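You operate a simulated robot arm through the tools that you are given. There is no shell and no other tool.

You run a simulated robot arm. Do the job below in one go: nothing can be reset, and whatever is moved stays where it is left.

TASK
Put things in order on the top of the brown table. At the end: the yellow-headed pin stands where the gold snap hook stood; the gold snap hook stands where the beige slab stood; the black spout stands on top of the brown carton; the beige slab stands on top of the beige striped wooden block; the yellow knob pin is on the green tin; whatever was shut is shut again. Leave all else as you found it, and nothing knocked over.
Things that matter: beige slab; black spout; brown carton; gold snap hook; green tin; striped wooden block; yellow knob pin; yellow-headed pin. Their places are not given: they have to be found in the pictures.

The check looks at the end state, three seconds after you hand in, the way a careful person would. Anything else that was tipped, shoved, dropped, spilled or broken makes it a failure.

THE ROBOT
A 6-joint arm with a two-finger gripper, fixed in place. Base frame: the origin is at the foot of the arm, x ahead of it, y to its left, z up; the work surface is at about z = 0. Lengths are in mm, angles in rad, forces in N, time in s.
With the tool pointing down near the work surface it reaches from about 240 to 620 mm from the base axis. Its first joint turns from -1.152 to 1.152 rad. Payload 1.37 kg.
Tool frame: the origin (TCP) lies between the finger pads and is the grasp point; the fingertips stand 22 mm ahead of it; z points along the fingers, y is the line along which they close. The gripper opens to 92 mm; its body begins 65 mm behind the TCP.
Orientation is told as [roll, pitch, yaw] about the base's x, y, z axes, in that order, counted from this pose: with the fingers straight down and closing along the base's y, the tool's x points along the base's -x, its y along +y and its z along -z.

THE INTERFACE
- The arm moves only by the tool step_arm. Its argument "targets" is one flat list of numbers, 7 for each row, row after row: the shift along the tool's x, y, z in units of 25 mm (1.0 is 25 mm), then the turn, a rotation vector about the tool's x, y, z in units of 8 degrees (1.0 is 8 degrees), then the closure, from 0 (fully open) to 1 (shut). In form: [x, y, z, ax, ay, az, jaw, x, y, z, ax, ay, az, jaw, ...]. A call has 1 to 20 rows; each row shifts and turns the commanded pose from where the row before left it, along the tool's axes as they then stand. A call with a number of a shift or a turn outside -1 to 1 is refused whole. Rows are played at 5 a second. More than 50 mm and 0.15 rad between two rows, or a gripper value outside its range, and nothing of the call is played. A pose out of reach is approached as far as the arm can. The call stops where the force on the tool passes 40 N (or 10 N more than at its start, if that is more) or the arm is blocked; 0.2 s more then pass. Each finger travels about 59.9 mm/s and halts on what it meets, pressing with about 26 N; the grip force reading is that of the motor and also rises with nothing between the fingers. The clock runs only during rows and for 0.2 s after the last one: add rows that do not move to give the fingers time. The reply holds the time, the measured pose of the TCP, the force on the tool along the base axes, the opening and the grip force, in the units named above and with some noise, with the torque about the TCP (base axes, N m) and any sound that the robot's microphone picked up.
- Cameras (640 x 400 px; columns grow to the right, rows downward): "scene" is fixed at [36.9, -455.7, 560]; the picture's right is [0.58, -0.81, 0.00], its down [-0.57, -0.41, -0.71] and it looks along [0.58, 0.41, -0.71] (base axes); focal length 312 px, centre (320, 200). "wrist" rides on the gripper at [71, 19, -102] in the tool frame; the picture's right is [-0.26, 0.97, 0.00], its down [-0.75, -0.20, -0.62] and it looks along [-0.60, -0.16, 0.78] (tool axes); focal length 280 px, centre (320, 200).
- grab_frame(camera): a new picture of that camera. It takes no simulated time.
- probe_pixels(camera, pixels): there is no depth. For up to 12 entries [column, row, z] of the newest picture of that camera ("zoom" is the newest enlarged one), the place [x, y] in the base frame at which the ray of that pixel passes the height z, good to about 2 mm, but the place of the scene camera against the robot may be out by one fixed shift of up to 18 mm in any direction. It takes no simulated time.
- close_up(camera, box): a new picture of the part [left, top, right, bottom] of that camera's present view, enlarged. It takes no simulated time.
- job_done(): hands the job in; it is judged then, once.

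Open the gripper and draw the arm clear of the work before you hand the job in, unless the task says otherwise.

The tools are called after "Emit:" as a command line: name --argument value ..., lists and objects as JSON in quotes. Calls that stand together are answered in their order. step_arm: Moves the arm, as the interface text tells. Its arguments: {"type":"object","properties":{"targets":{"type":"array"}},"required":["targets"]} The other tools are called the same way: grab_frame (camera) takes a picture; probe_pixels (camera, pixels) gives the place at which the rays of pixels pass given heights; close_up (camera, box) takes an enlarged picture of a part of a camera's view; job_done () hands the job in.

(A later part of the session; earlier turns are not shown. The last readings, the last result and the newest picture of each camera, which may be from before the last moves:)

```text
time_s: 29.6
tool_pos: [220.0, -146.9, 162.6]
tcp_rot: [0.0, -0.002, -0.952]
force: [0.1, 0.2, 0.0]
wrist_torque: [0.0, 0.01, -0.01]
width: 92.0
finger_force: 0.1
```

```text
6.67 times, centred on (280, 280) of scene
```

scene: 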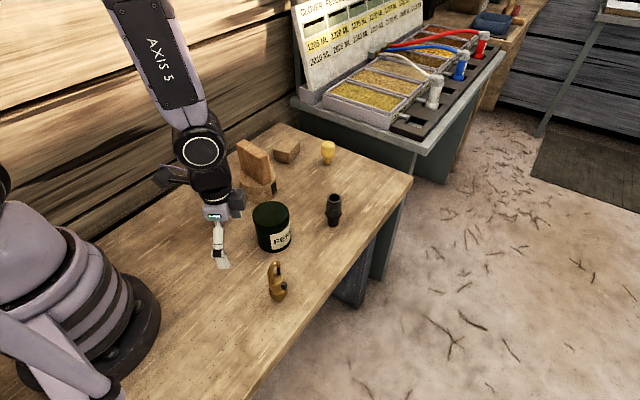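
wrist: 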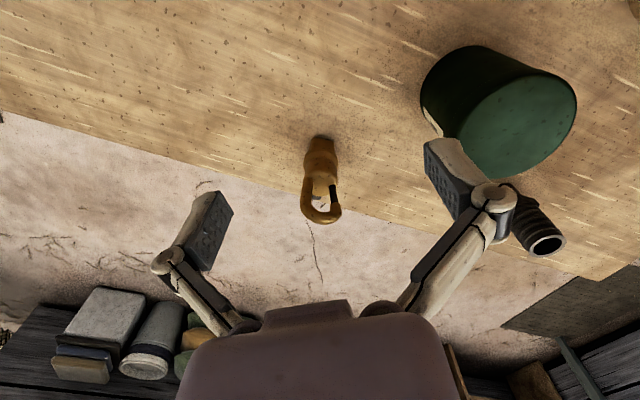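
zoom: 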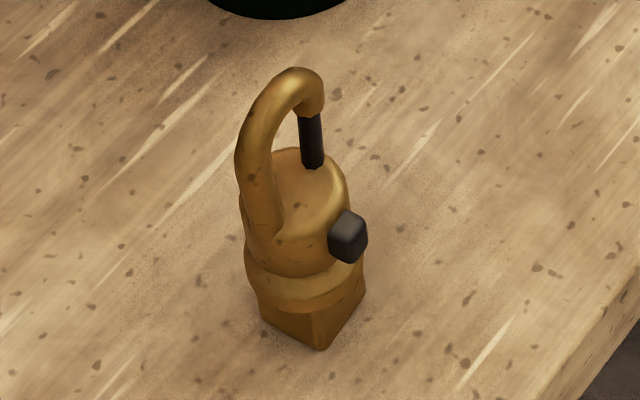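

The hook's loop lies along about base x, black knob toward -y, square foot aligned with the axes. I probe foot, collar and loop points in the wrist picture (new zoom) for its place and height.

Emit:
close_up --camera "wrist" --box '[280, 125, 365, 230]'

Emit:
probe_pixels --camera "zoom" --pixels '[[285, 47, 0], [362, 64, 0], [250, 165, 25], [380, 165, 25], [252, 190, 40], [378, 200, 40], [234, 290, 60], [392, 340, 60], [300, 378, 70], [300, 378, 80], [300, 378, 90], [315, 375, 75]]'

Emit:
probe_pixels --camera "scene" --pixels '[[271.3, 297.7, 0], [280, 302.5, 0], [286.7, 293.5, 0], [275, 260, 70], [275, 260, 80], [275, 260, 90], [218, 265, 150], [275, 240, 0]]'

```text
3.81 times, centred on (322, 178) of wrist
```

zoom: 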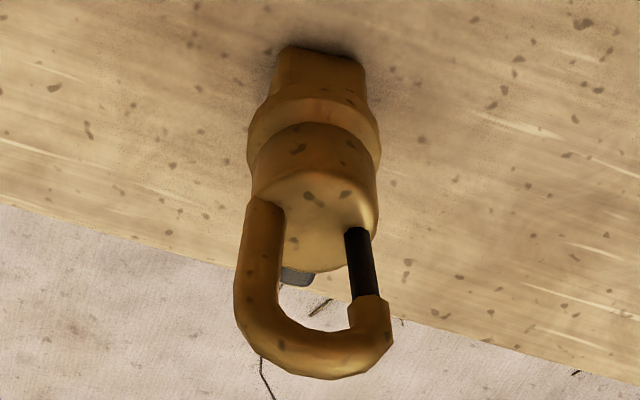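

```text
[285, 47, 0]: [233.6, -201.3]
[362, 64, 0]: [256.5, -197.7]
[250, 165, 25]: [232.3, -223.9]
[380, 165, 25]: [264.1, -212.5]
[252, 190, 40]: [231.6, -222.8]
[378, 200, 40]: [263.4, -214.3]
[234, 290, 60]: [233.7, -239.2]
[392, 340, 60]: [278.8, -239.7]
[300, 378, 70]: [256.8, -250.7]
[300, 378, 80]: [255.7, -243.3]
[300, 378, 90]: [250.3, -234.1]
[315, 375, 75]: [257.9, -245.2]
```

```text
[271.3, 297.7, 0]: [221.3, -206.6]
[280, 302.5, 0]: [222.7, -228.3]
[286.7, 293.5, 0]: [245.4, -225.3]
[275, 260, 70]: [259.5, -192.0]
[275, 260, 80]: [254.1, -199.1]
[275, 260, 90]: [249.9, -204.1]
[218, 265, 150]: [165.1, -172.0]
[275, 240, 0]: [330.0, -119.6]
```

Hook: foot about 22.5 square centred near (246.8,-210.9), turned ~7°, about 110 tall. I rotate to yaw -83° (closing along the loop plane, clear of the knob) and move above it at z≈162.

Emit:
step_arm --targets '[0, 0, 0, 0, 0, 0.89, 0, 0, 0, 0, 0, 0, 0.89, 0, 0, 0, 0, 0, 0, 0.89, 0, 0, 0, 0, 0, 0, 0.89, 0, -0.89, 0.251, 0, 0, 0, 0, 0, -0.89, 0.251, 0, 0, 0, 0, 0, -0.89, 0.251, 0, 0, 0, 0, 0, 0, 0, 0, 0, 0, 0, 0]'

Emit:
grab_frame --camera "wrist"

Emit:
grab_frame --camera "scene"

```text
time_s: 31.4
tool_pos: [246.2, -213.0, 161.8]
tcp_rot: [0.0, 0.0, -1.448]
force: [-0.3, 0.3, 0.3]
wrist_torque: [0.0, 0.01, -0.04]
width: 92.2
finger_force: 0.1
```

```text
taken
```

wrist: 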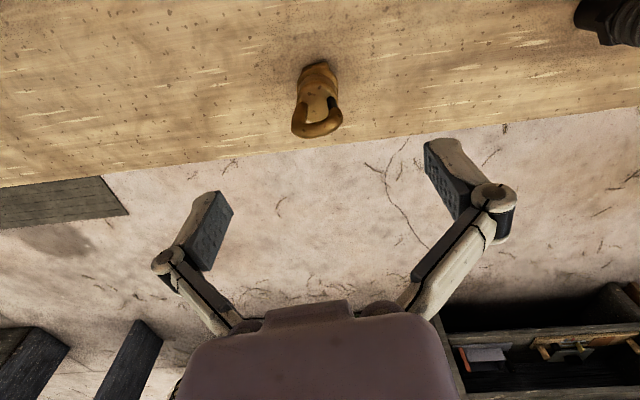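

```text
taken
```

scene: 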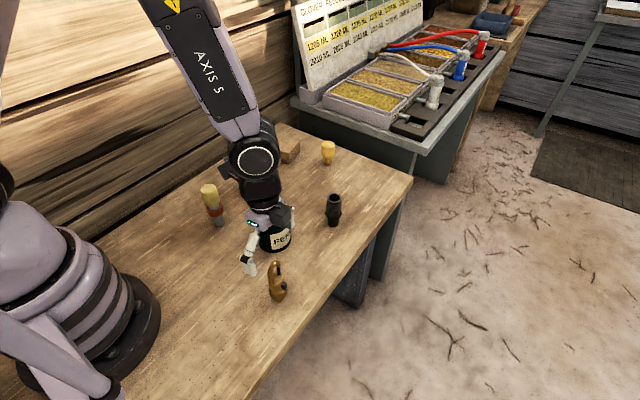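

The axis of the gripper meets the table at wrist pixel (320,81), and the hook's foot and loop line up near column 318. I enlarge to check the sideways alignment.

Emit:
close_up --camera "wrist" --box '[270, 45, 370, 150]'

```text
3.81 times, centred on (320, 98) of wrist
```

zoom: 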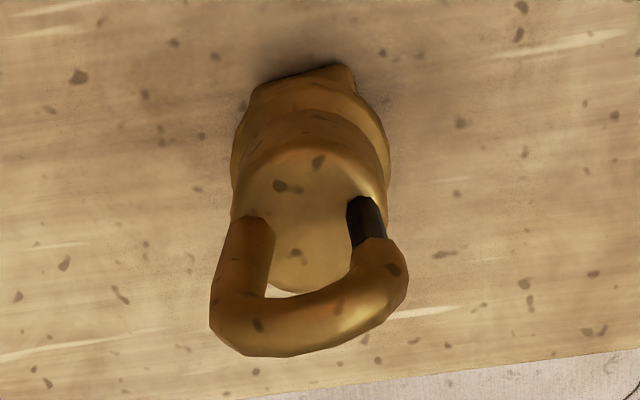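

Aligned within about 2 mm. I correct slightly and descend to z≈58 with open fingers.

Emit:
step_arm --targets '[0.07, -0.04, 0, 0, 0, 0, 0, 0, 0, 0.83, 0, 0, 0, 0, 0, 0, 0.83, 0, 0, 0, 0, 0, 0, 0.83, 0, 0, 0, 0, 0, 0, 0.83, 0, 0, 0, 0, 0, 0, 0.83, 0, 0, 0, 0, 0, 0, 0, 0, 0, 0, 0]'

Emit:
grab_frame --camera "wrist"

Emit:
close_up --camera "scene" --box '[220, 210, 340, 320]'

```text
time_s: 33.0
tool_pos: [246.0, -210.6, 57.6]
tcp_rot: [0.001, 0.001, -1.446]
force: [0.3, -0.1, -0.2]
wrist_torque: [0.0, -0.02, -0.02]
width: 91.9
finger_force: 0.1
```

```text
taken
```

wrist: 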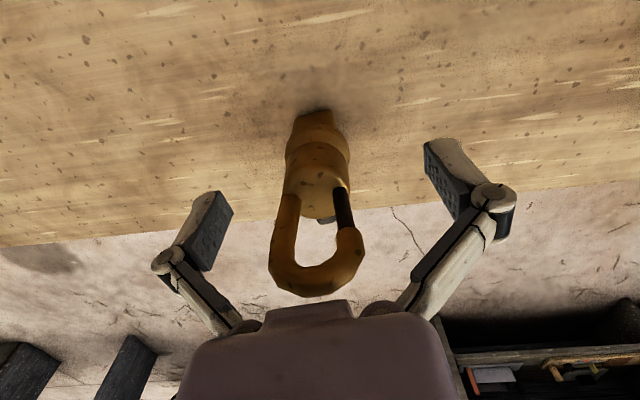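

```text
3.64 times, centred on (280, 265) of scene
```

zoom: 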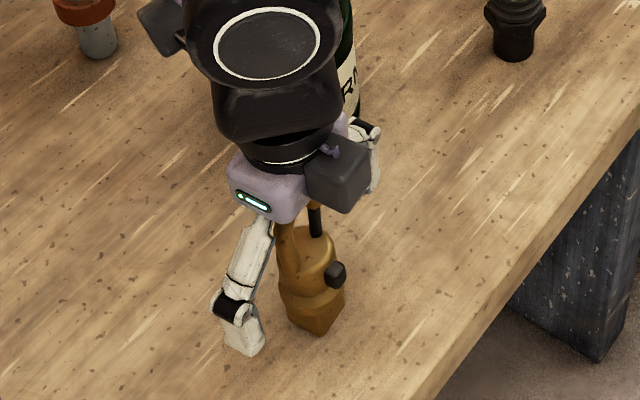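

The hook stands centred between the fingers (column ~318). I close the gripper.

Emit:
step_arm --targets '[0, 0, 0, 0, 0, 0, 1, 0, 0, 0, 0, 0, 0, 1, 0, 0, 0, 0, 0, 0, 1, 0, 0, 0, 0, 0, 0, 1, 0, 0, 0, 0, 0, 0, 1, 0, 0, 0, 0, 0, 0, 1]'

Emit:
grab_frame --camera "wrist"

Emit:
close_up --camera "scene" --box '[220, 210, 340, 320]'

```text
time_s: 34.4
tool_pos: [246.4, -210.1, 58.9]
tcp_rot: [0.002, 0.0, -1.447]
force: [-0.1, 0.5, 1.4]
wrist_torque: [0.04, -0.06, 0.01]
width: 38.3
finger_force: 25.6
```

```text
taken
```

wrist: 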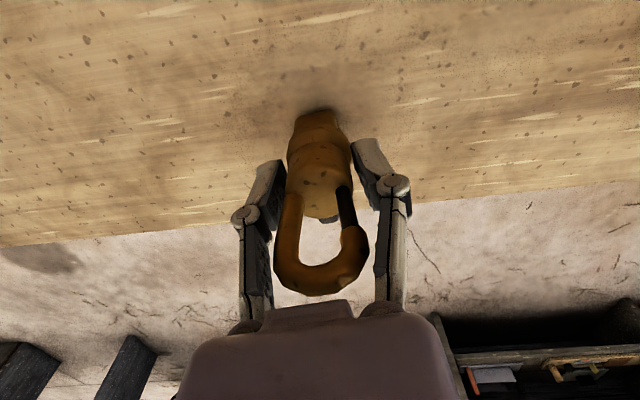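

```text
3.64 times, centred on (280, 265) of scene
```

zoom: 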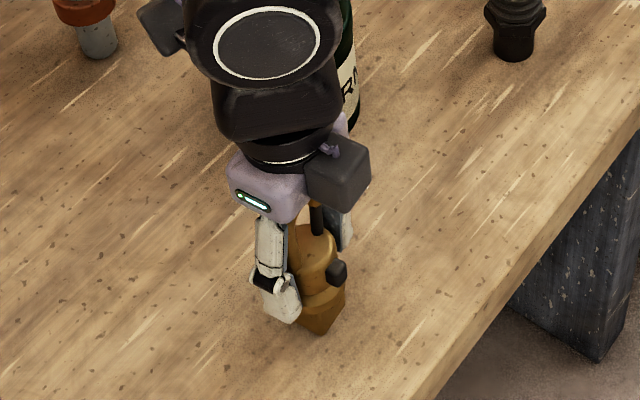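

Width 38.3 at 25.6 N: the hook is held around body and loop. I lift 10 mm first and check that it hangs straight.

Emit:
step_arm --targets '[0, 0, -0.2, 0, 0, 0, 1, 0, 0, -0.2, 0, 0, 0, 1, 0, 0, 0, 0, 0, 0, 1, 0, 0, 0, 0, 0, 0, 1]'

Emit:
grab_frame --camera "wrist"

Emit:
close_up --camera "scene" --box '[220, 210, 340, 320]'

```text
time_s: 35.4
tool_pos: [245.7, -209.0, 68.8]
tcp_rot: [-0.001, 0.0, -1.445]
force: [1.1, 0.0, -1.0]
wrist_torque: [0.01, 0.0, -0.03]
width: 37.7
finger_force: 25.8
```

```text
taken
```

wrist: 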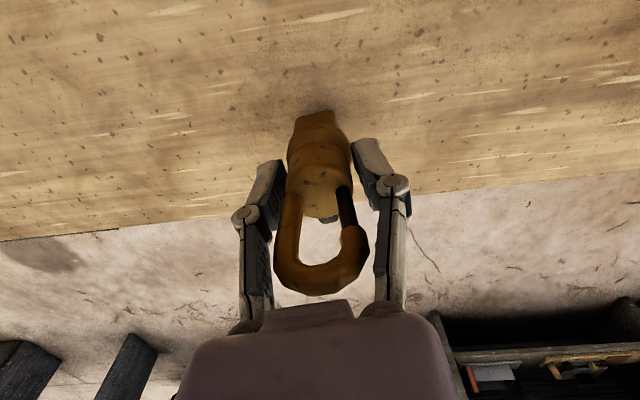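

```text
3.64 times, centred on (280, 265) of scene
```

zoom: 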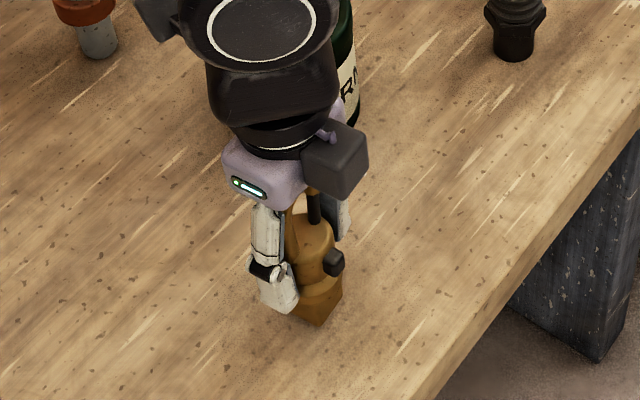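

The hook lifts cleanly and unchanged in the grip. I raise it to z≈169 and carry it across to the slab's old place (605.7,-169).

Emit:
step_arm --targets '[0, 0, -1, 0, 0, 0, 1, 0, 0, -1, 0, 0, 0, 1, 0, 0, -1, 0, 0, 0, 1, 0, 0, -1, 0, 0, 0, 1, -0.013, 0.965, 0, 0, 0, 0, 1, -0.013, 0.965, 0, 0, 0, 0, 1, -0.013, 0.965, 0, 0, 0, 0, 1, -0.013, 0.965, 0, 0, 0, 0, 1, -0.013, 0.965, 0, 0, 0, 0, 1, -0.013, 0.965, 0, 0, 0, 0, 1, -0.013, 0.965, 0, 0, 0, 0, 1, -0.013, 0.965, 0, 0, 0, 0, 1, -0.013, 0.965, 0, 0, 0, 0, 1, -0.013, 0.965, 0, 0, 0, 0, 1, -0.013, 0.965, 0, 0, 0, 0, 1, -0.013, 0.965, 0, 0, 0, 0, 1, -0.013, 0.965, 0, 0, 0, 0, 1, -0.013, 0.965, 0, 0, 0, 0, 1, -0.013, 0.965, 0, 0, 0, 0, 1, 0, 0, 0, 0, 0, 0, 1]'

Emit:
grab_frame --camera "scene"

Emit:
grab_frame --camera "wrist"

```text
time_s: 39.6
tool_pos: [605.7, -168.8, 169.4]
tcp_rot: [-0.002, 0.001, -1.446]
force: [-0.3, 0.1, -1.3]
wrist_torque: [0.02, 0.0, 0.0]
width: 36.9
finger_force: 26.0
```

```text
taken
```

scene: 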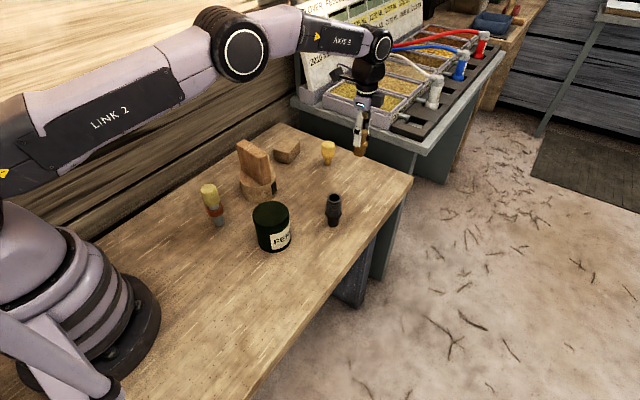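

```text
taken
```

wrist: 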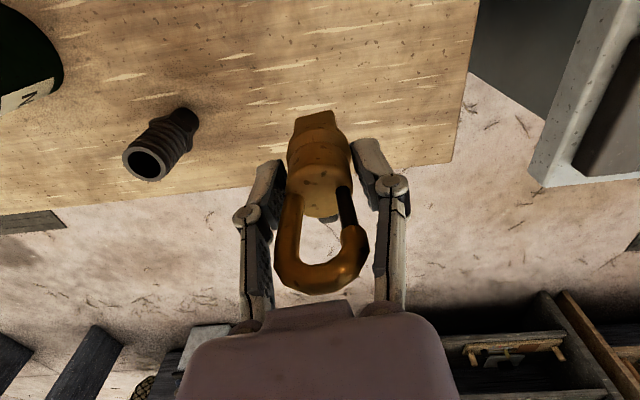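

The hook hangs upright over the old slab place. I descend to about z=66 (foot ~8 mm above the table).

Emit:
step_arm --targets '[0, 0, 0.827, 0, 0, 0, 1, 0, 0, 0.827, 0, 0, 0, 1, 0, 0, 0.827, 0, 0, 0, 1, 0, 0, 0.827, 0, 0, 0, 1, 0, 0, 0.827, 0, 0, 0, 1, 0, 0, 0, 0, 0, 0, 1]'

Emit:
close_up --camera "scene" --box '[310, 110, 410, 210]'

```text
time_s: 41.0
tool_pos: [605.3, -166.8, 63.3]
tcp_rot: [-0.001, -0.001, -1.446]
force: [-0.2, 0.1, -1.1]
wrist_torque: [0.0, 0.01, 0.01]
width: 36.8
finger_force: 26.0
```

```text
4.00 times, centred on (360, 160) of scene
```

zoom: 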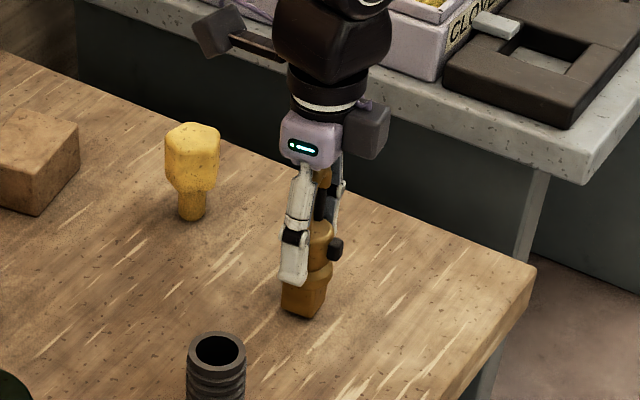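

At z≈63 the hook's foot is just above the table. I shift 2 mm in -y and lower in small rows.

Emit:
step_arm --targets '[-0.08, 0, 0.06, 0, 0, 0, 1, 0, 0, 0.06, 0, 0, 0, 1, 0, 0, 0, 0, 0, 0, 1]'

```text
time_s: 41.8
tool_pos: [605.6, -169.7, 61.4]
tcp_rot: [0.0, 0.0, -1.446]
force: [0.4, -0.2, -1.2]
wrist_torque: [0.02, 0.01, -0.02]
width: 36.8
finger_force: 25.7
```

No contact yet (z=61.4). I lower a bit further in small rows.

Emit:
step_arm --targets '[0, 0, 0.05, 0, 0, 0, 1, 0, 0, 0.05, 0, 0, 0, 1, 0, 0, 0, 0, 0, 0, 1]'

Emit:
close_up --camera "scene" --box '[330, 140, 390, 200]'

```text
time_s: 42.6
tool_pos: [605.6, -170.4, 60.1]
tcp_rot: [0.002, 0.001, -1.445]
force: [-2.0, 0.8, 2.5]
wrist_torque: [-0.01, -0.01, -0.01]
width: 36.8
finger_force: 25.5
```

```text
6.67 times, centred on (360, 170) of scene
```

zoom: 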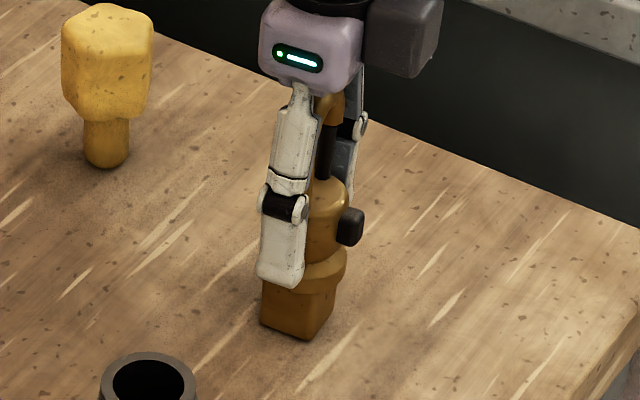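

A hint of contact (+2.5 N). I lower 0.8 mm more to confirm that it stands.

Emit:
step_arm --targets '[0, 0, 0.03, 0, 0, 0, 1, 0, 0, 0, 0, 0, 0, 1]'

```text
time_s: 43.2
tool_pos: [606.5, -170.1, 59.8]
tcp_rot: [0.003, 0.0, -1.446]
force: [-2.3, 1.2, 7.5]
wrist_torque: [0.06, 0.0, 0.01]
width: 36.5
finger_force: 26.0
```

The hook rests on the table (7.5 N). I open the fingers gradually.

Emit:
step_arm --targets '[0, 0, 0, 0, 0, 0, 0.55, 0, 0, 0, 0, 0, 0, 0.45, 0, 0, 0, 0, 0, 0, 0.2, 0, 0, 0, 0, 0, 0, 0, 0, 0, 0, 0, 0, 0, 0]'

Emit:
close_up --camera "scene" --box '[330, 140, 390, 200]'

Emit:
grab_frame --camera "wrist"

```text
time_s: 44.4
tool_pos: [605.8, -170.5, 59.9]
tcp_rot: [0.0, -0.001, -1.445]
force: [-0.7, -0.7, -0.3]
wrist_torque: [-0.01, -0.01, 0.01]
width: 91.9
finger_force: 0.2
```

```text
6.67 times, centred on (360, 170) of scene
```

zoom: 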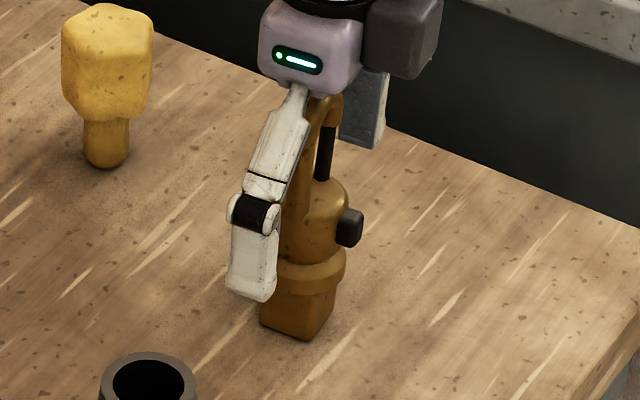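

```text
taken
```

wrist: 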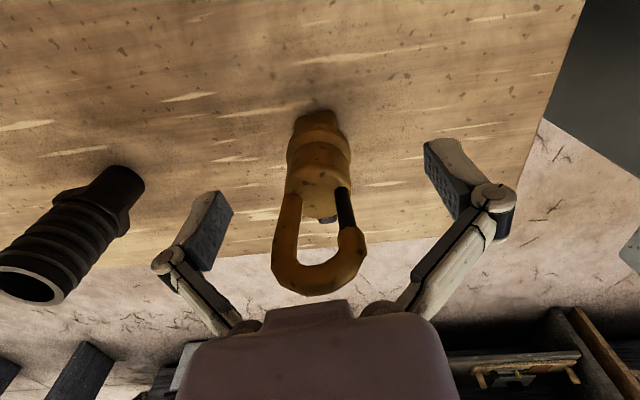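

The hook stands upright on its own. I rise straight up, turn to yaw -5° and move near the yellow knob pin to look at it.

Emit:
step_arm --targets '[0, 0, -0.9, 0, 0, 0, 0, 0, 0, -0.9, 0, 0, 0, 0, 0, 0, -0.9, 0, 0, 0, 0, 0, 0, -0.9, 0, 0, 0, 0, 0, 0, -0.9, 0, 0, 0, 0, 0, 0, 0, 0, 0, -0.975, 0, 0, 0, 0, 0, 0, -0.975, 0, 0, 0, 0, 0, 0, -0.975, 0, 0, 0, 0, 0, 0, -0.975, 0, 0, 0, 0, 0, 0, -0.975, 0, 0, 0, 0, 0, 0, -0.975, 0, 0, 0, 0, 0, 0, -0.975, 0, 0, 0, 0, 0, 0, -0.975, 0, 0, 0, 0, 0, 0, -0.975, 0, 0, 0, 0, 0, 0, -0.975, 0, 0.44, 0.9, 0, 0, 0, 0, 0, 0.44, 0.9, 0, 0, 0, 0, 0, 0.44, 0.9, 0, 0, 0, 0, 0, 0.44, 0.9, 0, 0, 0, 0, 0, 0.44, 0.9, 0, 0, 0, 0, 0]'

Emit:
grab_frame --camera "wrist"

Emit:
grab_frame --camera "scene"

```text
time_s: 48.6
tool_pos: [561.7, -54.5, 172.1]
tcp_rot: [0.0, 0.001, -0.085]
force: [0.5, 0.8, -0.2]
wrist_torque: [0.05, -0.04, -0.02]
width: 92.1
finger_force: 0.0
```

```text
taken
```

wrist: 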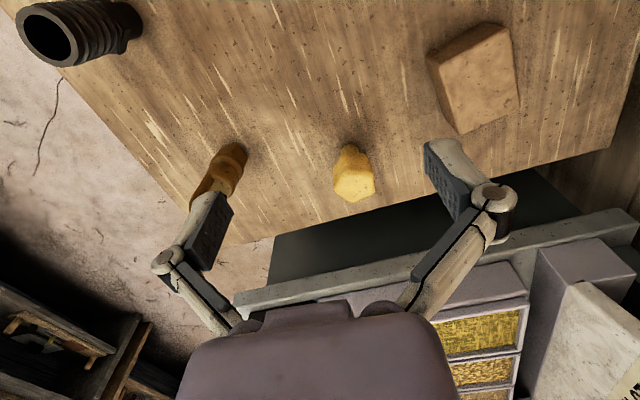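

```text
taken
```

scene: 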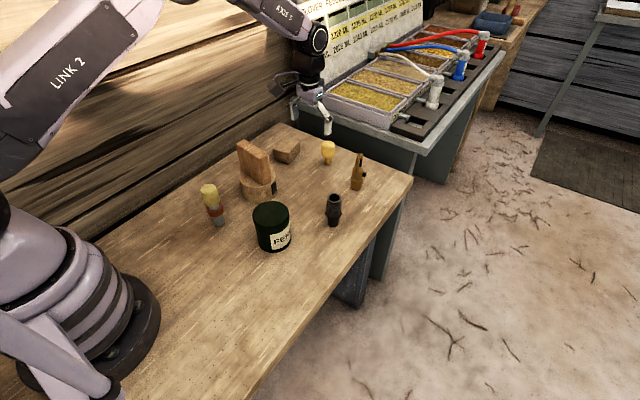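

The hook stands at the slab's old place. Now I enlarge the knob pin at wrist (353,172), and the hook and carton for reference.

Emit:
close_up --camera "wrist" --box '[320, 130, 390, 210]'

Emit:
probe_pixels --camera "wrist" --pixels '[[347, 144, 0], [342, 149, 0], [357, 149, 0], [348, 157, 30], [335, 185, 70], [374, 180, 70], [352, 202, 70], [355, 163, 70], [355, 182, 75]]'

Emit:
close_up --camera "scene" --box '[310, 130, 390, 200]'

```text
5.00 times, centred on (355, 170) of wrist
```

zoom: 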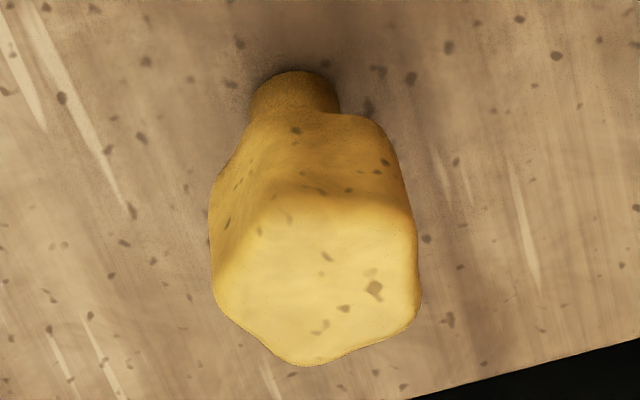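

```text
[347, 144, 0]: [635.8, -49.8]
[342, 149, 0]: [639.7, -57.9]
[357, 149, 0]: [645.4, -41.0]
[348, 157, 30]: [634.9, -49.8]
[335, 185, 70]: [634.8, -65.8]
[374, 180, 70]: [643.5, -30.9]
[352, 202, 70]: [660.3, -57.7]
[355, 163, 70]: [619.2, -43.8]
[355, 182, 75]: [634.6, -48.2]
```

```text
5.71 times, centred on (350, 165) of scene
```

zoom: 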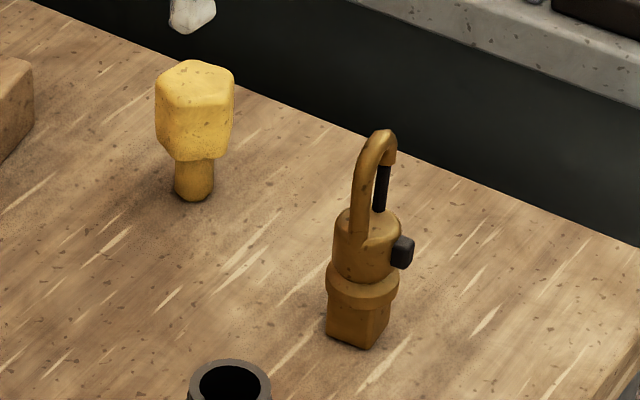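

The knob pin is about 70 tall, stem centred near (644,-51), head ~34 wide. I move above it at z≈130 to test reach and see the head's facets.

Emit:
step_arm --targets '[-0.827, 0.106, 0.42, 0, 0, 0, 0, -0.827, 0.106, 0.42, 0, 0, 0, 0, -0.827, 0.106, 0.42, 0, 0, 0, 0, -0.827, 0.106, 0.42, 0, 0, 0, 0, 0, 0, 0, 0, 0, 0, 0]'

Emit:
close_up --camera "wrist" --box '[260, 80, 380, 180]'

Emit:
grab_frame --camera "scene"

```text
time_s: 49.8
tool_pos: [638.5, -49.7, 130.7]
tcp_rot: [0.0, 0.002, -0.086]
force: [0.1, 0.2, 0.1]
wrist_torque: [0.04, 0.01, 0.0]
width: 92.0
finger_force: 0.1
out of reach, approached as far as the arm can: row 4
```

```text
4.00 times, centred on (320, 130) of wrist
```

zoom: 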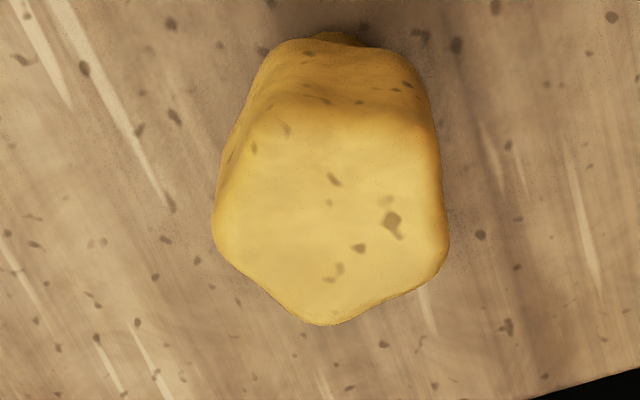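

```text
taken
```

scene: 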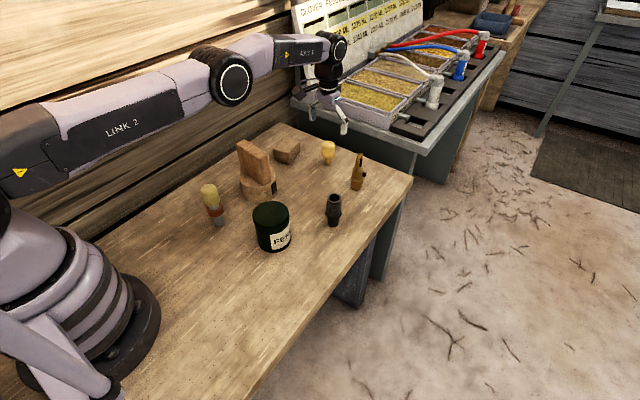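

Straight down the arm stops at radius 640, a few mm short of the pin (centre ≈ (643.5,-49)). I tilt the fingers 15° outward about the closing axis, which brings it within reach while the pads stay parallel to the head's sides.

Emit:
step_arm --targets '[0, 0, 0, 0, -0.94, 0, 0, 0, 0, 0, 0, -0.94, 0, 0, 0, 0, 0, 0, 0, 0, 0, 0, 0, 0, 0, 0, 0, 0]'

Emit:
grab_frame --camera "wrist"

Emit:
close_up --camera "scene" --box '[280, 60, 400, 190]'

```text
time_s: 50.8
tool_pos: [639.8, -50.9, 130.8]
tcp_rot: [-0.001, -0.263, -0.086]
force: [0.1, -0.1, -0.8]
wrist_torque: [0.02, -0.02, 0.0]
width: 91.9
finger_force: 0.0
```

```text
taken
```

wrist: 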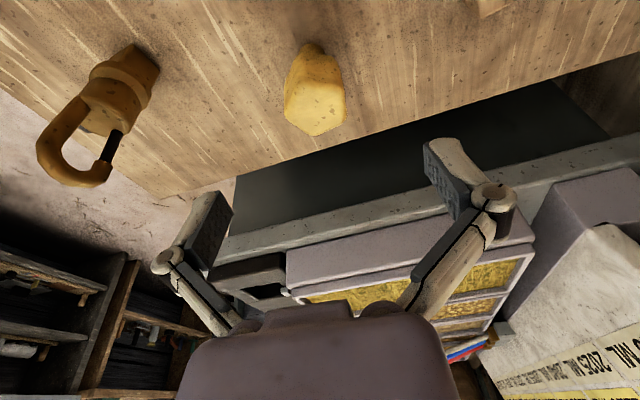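

```text
3.08 times, centred on (340, 125) of scene
```

zoom: 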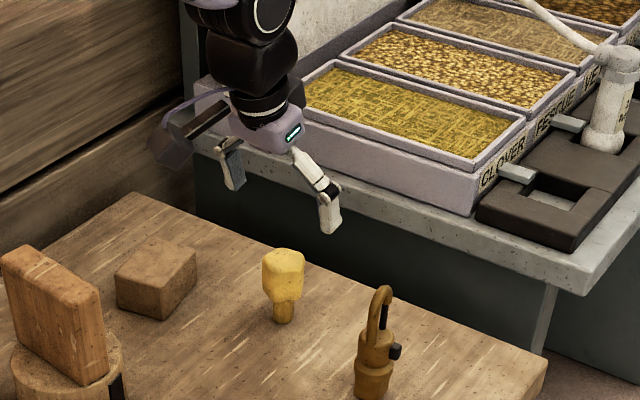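

TCP is (639.8,-50.9,130.8) with pitch -0.263. I descend vertically around the pin to z≈46, shifting about 4 mm outward.

Emit:
step_arm --targets '[0.185, 0.017, 0.828, 0, 0, 0, 0, 0.185, 0.017, 0.828, 0, 0, 0, 0, 0.185, 0.017, 0.828, 0, 0, 0, 0, 0.185, 0.017, 0.828, 0, 0, 0, 0, 0, 0, 0, 0, 0, 0, 0]'

Emit:
grab_frame --camera "wrist"

Emit:
close_up --camera "scene" --box '[280, 90, 400, 190]'

```text
time_s: 52.0
tool_pos: [642.8, -49.7, 45.2]
tcp_rot: [0.001, -0.263, -0.086]
force: [-0.4, 0.3, 0.0]
wrist_torque: [-0.02, 0.02, 0.0]
width: 92.0
finger_force: 0.0
```

```text
taken
```

wrist: 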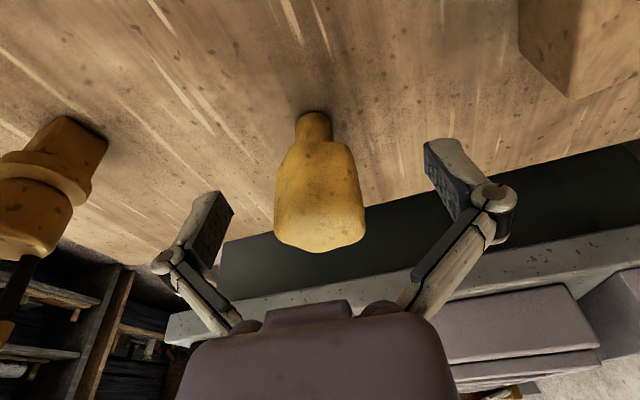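

```text
4.00 times, centred on (340, 140) of scene
```

zoom: 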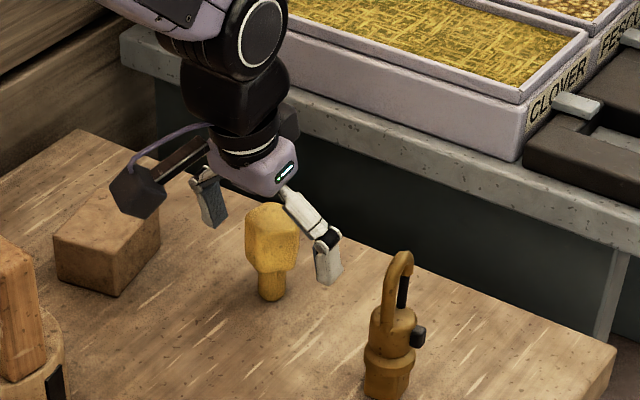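

The pin's head is between the pads (centre near (318,190), TCP at (320,186)). I close.

Emit:
step_arm --targets '[0, 0, 0, 0, 0, 0, 1, 0, 0, 0, 0, 0, 0, 1, 0, 0, 0, 0, 0, 0, 1, 0, 0, 0, 0, 0, 0, 1, 0, 0, 0, 0, 0, 0, 1, 0, 0, 0, 0, 0, 0, 1]'

Emit:
grab_frame --camera "wrist"

Emit:
close_up --camera "scene" --box '[290, 110, 370, 180]'

```text
time_s: 53.4
tool_pos: [644.0, -48.9, 46.6]
tcp_rot: [0.0, -0.264, -0.086]
force: [-0.6, -0.5, 2.3]
wrist_torque: [-0.03, 0.0, 0.02]
width: 38.1
finger_force: 26.4
```

```text
taken
```

wrist: 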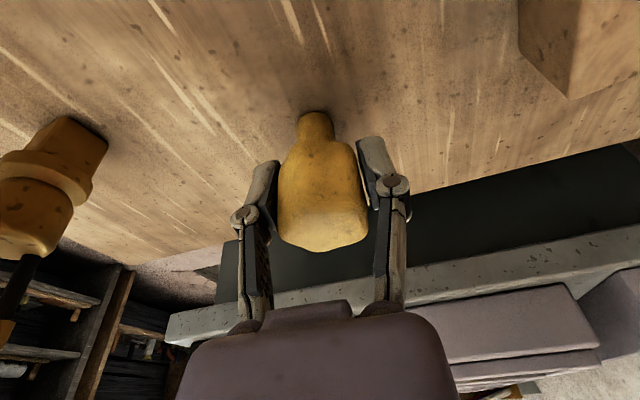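

```text
5.71 times, centred on (330, 145) of scene
```

zoom: 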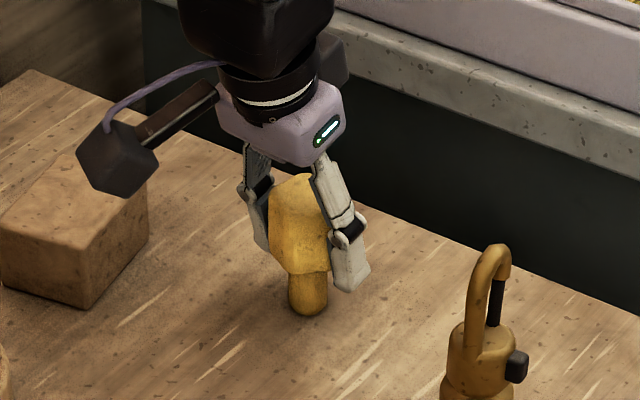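

Held with width 38.1. I lift 20 mm straight up (base z) and check that the pin stays upright.

Emit:
step_arm --targets '[-0.104, 0, -0.386, 0, 0, 0, 1, -0.104, 0, -0.386, 0, 0, 0, 1, 0, 0, 0, 0, 0, 0, 1, 0, 0, 0, 0, 0, 0, 1]'

Emit:
grab_frame --camera "wrist"

Emit:
close_up --camera "scene" --box '[290, 110, 370, 180]'

```text
time_s: 54.4
tool_pos: [642.5, -49.1, 65.1]
tcp_rot: [0.001, -0.262, -0.086]
force: [-0.5, -0.6, -0.9]
wrist_torque: [-0.02, 0.01, -0.01]
width: 38.1
finger_force: 26.0
```

```text
taken
```

wrist: 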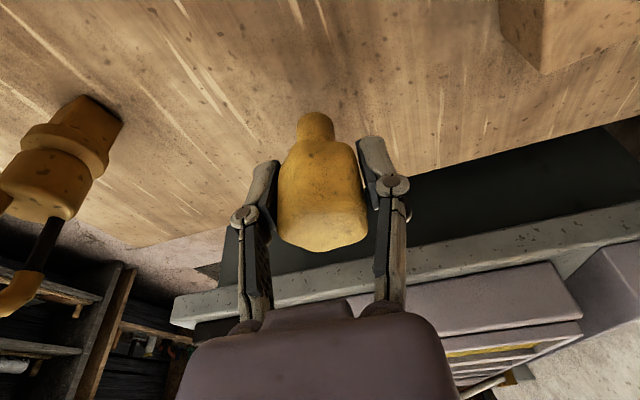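

```text
5.71 times, centred on (330, 145) of scene
```

zoom: 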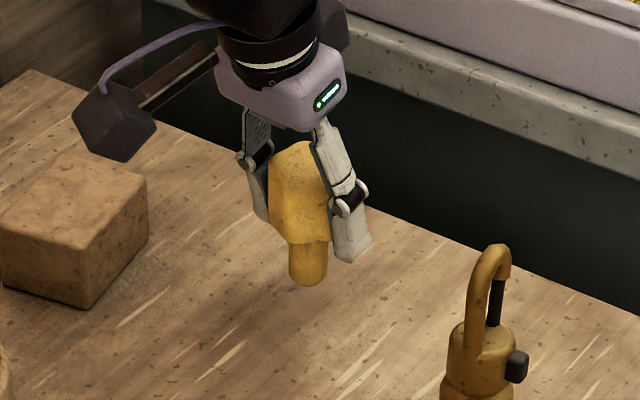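

The pin hangs upright. I now measure the tin and spout in the scene picture and use the hook's foot (known at (606,-170)) to find the scene camera's fixed shift.

Emit:
close_up --camera "scene" --box '[325, 140, 385, 200]'

Emit:
close_up --camera "scene" --box '[240, 190, 300, 260]'

```text
6.67 times, centred on (355, 170) of scene
```

zoom: 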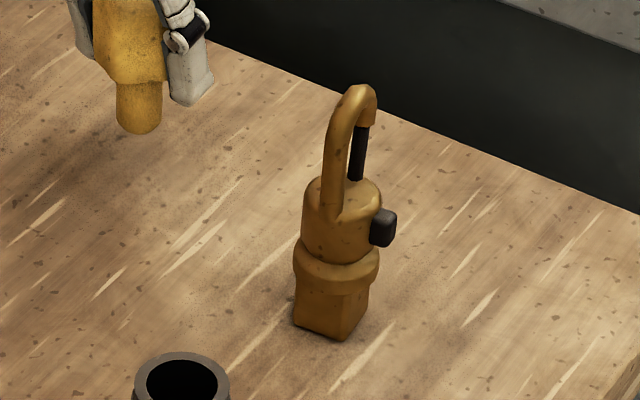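

```text
5.71 times, centred on (270, 225) of scene
```

zoom: 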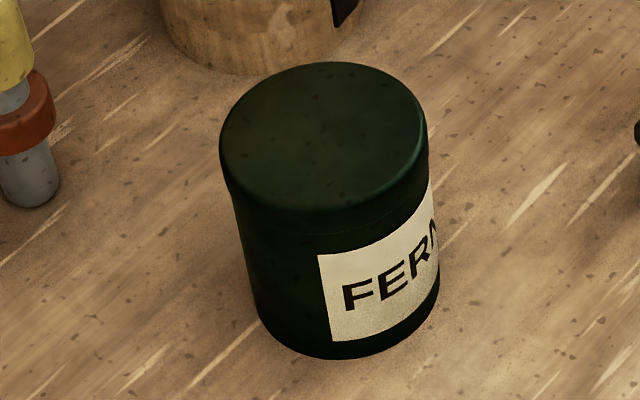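

I probe hook foot corners (351,188.7), (358.3,191.3), (362.3,184.4) on the scene picture and the tin's rim and base from the zoom.

Emit:
probe_pixels --camera "scene" --pixels '[[350.95, 188.7, 0], [358.3, 191.3, 0], [362.3, 184.4, 0]]'

Emit:
probe_pixels --camera "zoom" --pixels '[[345, 358, 0], [272, 332, 0], [425, 315, 0], [220, 145, 80], [426, 125, 80], [322, 62, 80], [325, 211, 80], [220, 145, 90], [426, 125, 90], [322, 62, 90], [325, 211, 90], [323, 137, 90]]'

```text
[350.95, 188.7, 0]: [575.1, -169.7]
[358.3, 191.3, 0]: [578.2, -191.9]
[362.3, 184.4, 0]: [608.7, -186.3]
```

```text
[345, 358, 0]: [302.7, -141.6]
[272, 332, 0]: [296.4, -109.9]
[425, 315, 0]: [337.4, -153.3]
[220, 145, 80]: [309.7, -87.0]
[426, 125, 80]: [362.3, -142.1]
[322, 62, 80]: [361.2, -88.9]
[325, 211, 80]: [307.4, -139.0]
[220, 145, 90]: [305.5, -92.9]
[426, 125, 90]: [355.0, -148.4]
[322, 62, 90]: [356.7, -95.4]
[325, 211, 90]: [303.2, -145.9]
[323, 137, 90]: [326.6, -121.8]
```

Scene shift is about (+14.5,+6.5), so the tin's centre is near (346,-111.5), radius 37, top ≈ 86. I lift the pin to z≈190 and carry it over the tin, keeping the tilt.

Emit:
step_arm --targets '[-0.2588, 0, -0.966, 0, 0, 0, 1, -0.2588, 0, -0.966, 0, 0, 0, 1, -0.2588, 0, -0.966, 0, 0, 0, 1, -0.2588, 0, -0.966, 0, 0, 0, 1, -0.2588, 0, -0.966, 0, 0, 0, 1, 0.9337, -0.2922, -0.25, 0, 0, 0, 1, 0.9337, -0.2922, -0.25, 0, 0, 0, 1, 0.9337, -0.2922, -0.25, 0, 0, 0, 1, 0.9337, -0.2922, -0.25, 0, 0, 0, 1, 0.9337, -0.2922, -0.25, 0, 0, 0, 1, 0.9337, -0.2922, -0.25, 0, 0, 0, 1, 0.9337, -0.2922, -0.25, 0, 0, 0, 1, 0.9337, -0.2922, -0.25, 0, 0, 0, 1, 0.9337, -0.2922, -0.25, 0, 0, 0, 1, 0.9337, -0.2922, -0.25, 0, 0, 0, 1, 0.9337, -0.2922, -0.25, 0, 0, 0, 1, 0.9337, -0.2922, -0.25, 0, 0, 0, 1, 0, 0, 0, 0, 0, 0, 1]'

Emit:
grab_frame --camera "wrist"

Emit:
grab_frame --camera "scene"

```text
time_s: 58.2
tool_pos: [345.9, -111.8, 190.1]
tcp_rot: [0.0, -0.261, -0.085]
force: [-1.0, 0.0, -0.8]
wrist_torque: [-0.01, 0.0, 0.0]
width: 38.5
finger_force: 25.9
```

```text
taken
```

wrist: 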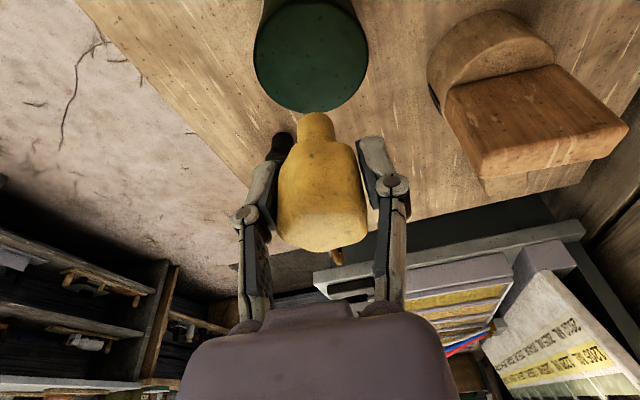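

```text
taken
```

scene: 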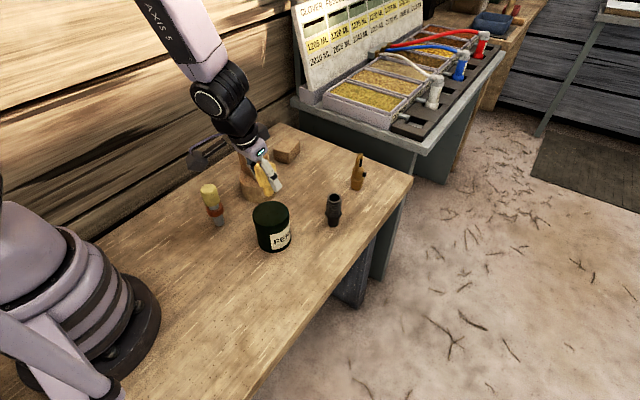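

The tin's lid shows in the wrist picture as a circle: left (254,58), right (368,52), bottom (310,113). I enlarge and probe for its centre.

Emit:
close_up --camera "wrist" --box '[230, 0, 390, 125]'

```text
3.20 times, centred on (310, 62) of wrist
```

zoom: 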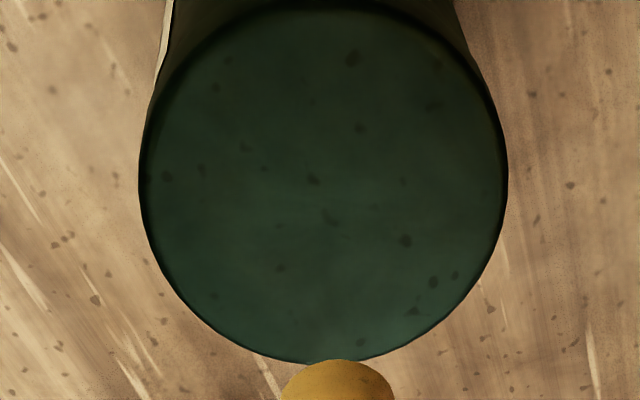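

Emit:
probe_pixels --camera "zoom" --pixels '[[140, 180, 82], [508, 165, 82], [310, 362, 82], [330, 5, 82], [200, 310, 82], [455, 300, 82], [140, 180, 88], [508, 165, 88], [310, 362, 88], [330, 5, 88], [200, 310, 88], [455, 300, 88]]'

```text
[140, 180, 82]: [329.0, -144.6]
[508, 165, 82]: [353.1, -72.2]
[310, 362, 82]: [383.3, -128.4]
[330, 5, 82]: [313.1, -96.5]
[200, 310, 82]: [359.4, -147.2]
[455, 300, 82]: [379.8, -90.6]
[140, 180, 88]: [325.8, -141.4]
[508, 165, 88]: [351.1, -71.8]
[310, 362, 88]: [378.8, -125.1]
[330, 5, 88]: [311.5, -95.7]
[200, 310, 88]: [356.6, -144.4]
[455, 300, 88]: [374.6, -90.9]
```

Tin centre ≈ (346,-110.5), matching my TCP. I lower the pin to z≈140, some 8 mm above the lid.

Emit:
step_arm --targets '[0.261, 0.026, 0.966, 0, 0, 0, 1, 0.261, 0.026, 0.966, 0, 0, 0, 1, 0, 0, 0, 0, 0, 0, 1]'

Emit:
close_up --camera "scene" --box '[230, 160, 310, 260]'

Emit:
grab_frame --camera "wrist"

```text
time_s: 59.0
tool_pos: [347.0, -108.9, 154.1]
tcp_rot: [0.006, -0.26, -0.085]
force: [0.1, -0.7, -0.5]
wrist_torque: [0.0, 0.0, -0.01]
width: 38.0
finger_force: 26.5
out of reach, approached as far as the arm can: row 1, 2
```

```text
4.00 times, centred on (270, 210) of scene
```

zoom: 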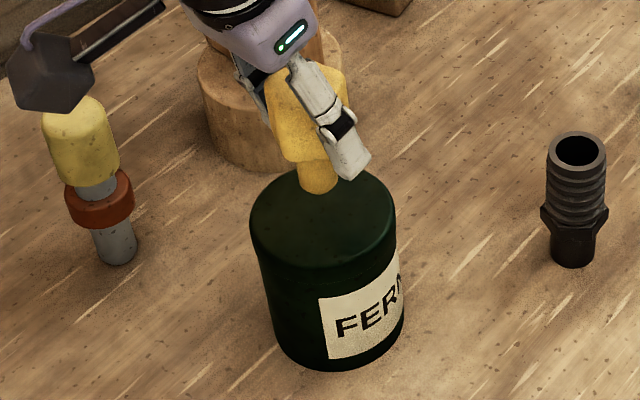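

```text
taken
```

wrist: 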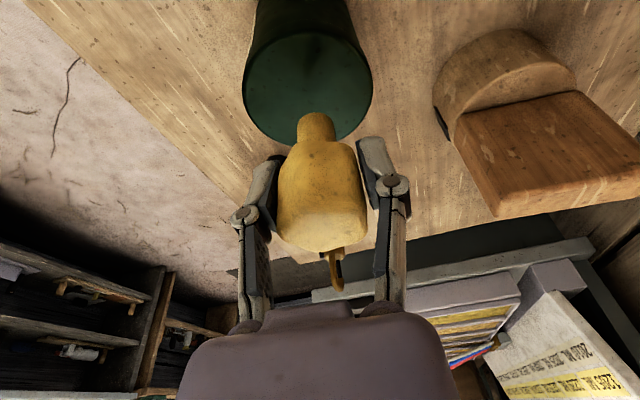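

The arm cannot go lower here with the outward tilt (stopped at z=154). I go back up and rotate 80° about the vertical (base z) so the tilt is sideways, keeping the pin upright.

Emit:
step_arm --targets '[-0.187, 0, -0.695, 0, 0, 0, 1, -0.187, 0, -0.695, 0, 0, 0, 1, 0, 0, 0, -0.2588, 0, -0.9659, 1, 0, 0, 0, -0.2588, 0, -0.9659, 1, 0, 0, 0, -0.2588, 0, -0.9659, 1, 0, 0, 0, -0.2588, 0, -0.9659, 1, 0, 0, 0, -0.2588, 0, -0.9659, 1, 0, 0, 0, -0.2588, 0, -0.9659, 1, 0, 0, 0, -0.2588, 0, -0.9659, 1, 0, 0, 0, -0.2588, 0, -0.9659, 1, 0, 0, 0, -0.2588, 0, -0.9659, 1, 0, 0, 0, -0.2588, 0, -0.9659, 1, 0, 0, 0, 0, 0, 0, 1]'

Emit:
grab_frame --camera "wrist"

Emit:
close_up --camera "scene" --box '[220, 140, 340, 260]'

```text
time_s: 61.8
tool_pos: [348.3, -107.5, 180.2]
tcp_rot: [0.001, -0.261, 1.315]
force: [0.7, 0.8, -0.8]
wrist_torque: [-0.02, 0.01, 0.03]
width: 37.9
finger_force: 26.1
out of reach, approached as far as the arm can: row 2
```

```text
taken
```

wrist: 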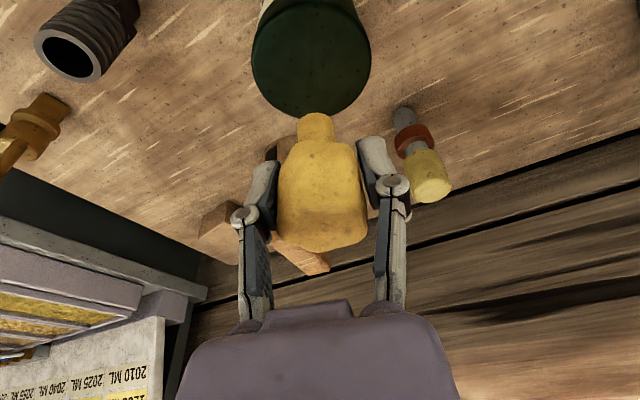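

```text
3.33 times, centred on (280, 200) of scene
```

zoom: 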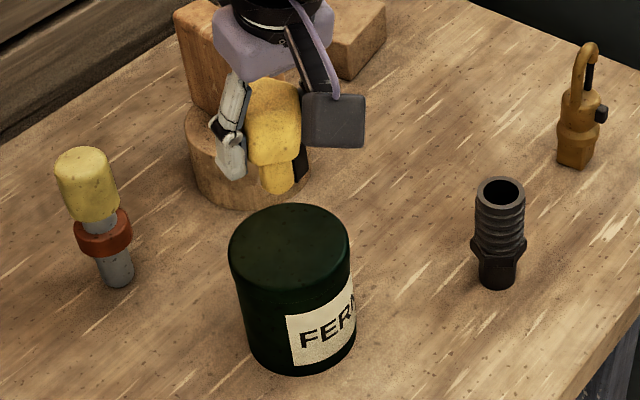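

The pin is upright and above the tin, TCP (348.3,-107.5,180). I move 3-4 mm to the tin's centre and lower to z≈138.

Emit:
step_arm --targets '[0.284, 0.029, 0.794, 0, 0, 0, 1, 0.284, 0.029, 0.794, 0, 0, 0, 1, 0, 0, 0, 0, 0, 0, 1]'

Emit:
grab_frame --camera "wrist"

Emit:
close_up --camera "scene" --box '[220, 140, 340, 260]'

```text
time_s: 62.6
tool_pos: [347.1, -109.0, 139.8]
tcp_rot: [-0.004, -0.262, 1.312]
force: [0.1, 0.0, -0.5]
wrist_torque: [0.05, 0.01, -0.04]
width: 38.0
finger_force: 26.1
```

```text
taken
```

wrist: 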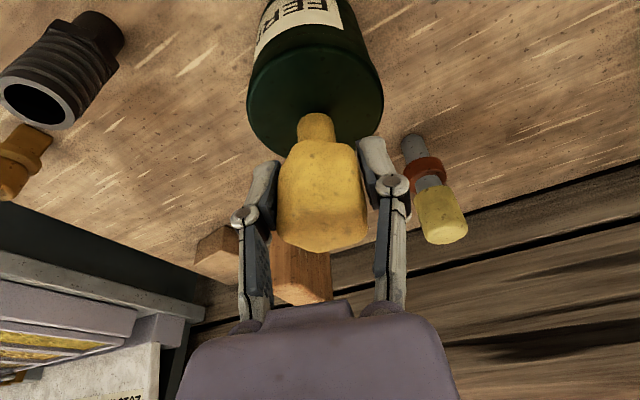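

```text
3.33 times, centred on (280, 200) of scene
```

zoom: 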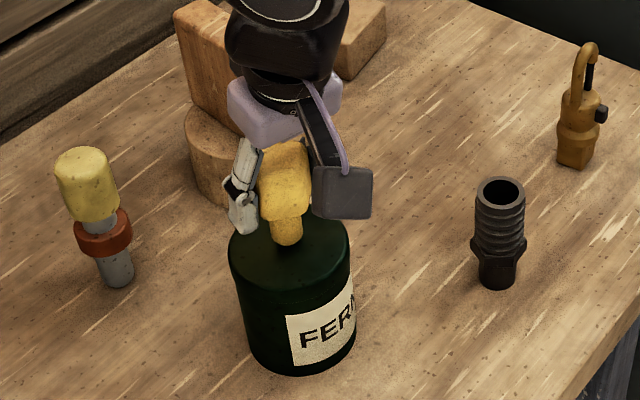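

The foot is just above the lid's centre. I lower 5 mm, then in small steps with force watch.

Emit:
step_arm --targets '[0.03, 0.02, 0.1, 0, 0, 0, 1, 0.03, 0, 0.1, 0, 0, 0, 1, 0, 0, 0, 0, 0, 0, 1]'

```text
time_s: 63.4
tool_pos: [345.8, -110.3, 134.4]
tcp_rot: [-0.003, -0.262, 1.312]
force: [-2.1, 0.0, 21.4]
wrist_torque: [0.08, 0.07, 0.04]
width: 37.8
finger_force: 26.0
```

Contact at z≈134.4 (21 N). I ease up slightly, then open.

Emit:
step_arm --targets '[-0.006, 0, -0.024, 0, 0, 0, 1, 0, 0, 0, 0, 0, 0, 1]'

Emit:
close_up --camera "scene" --box '[240, 170, 310, 240]'

```text
time_s: 64.0
tool_pos: [346.0, -110.5, 134.5]
tcp_rot: [-0.003, -0.263, 1.311]
force: [4.0, 2.8, 11.0]
wrist_torque: [0.12, -0.2, 0.0]
width: 37.7
finger_force: 25.7
```

```text
5.71 times, centred on (275, 205) of scene
```

zoom: 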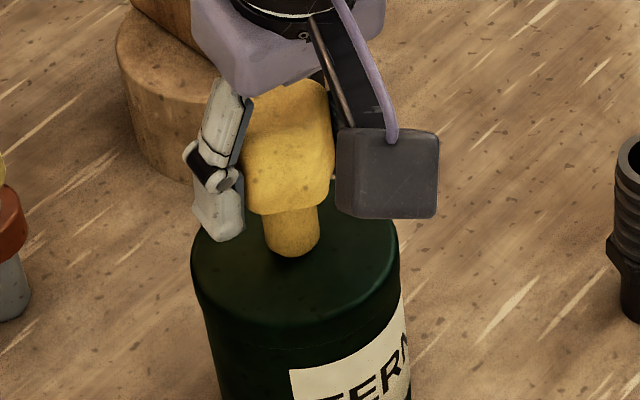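

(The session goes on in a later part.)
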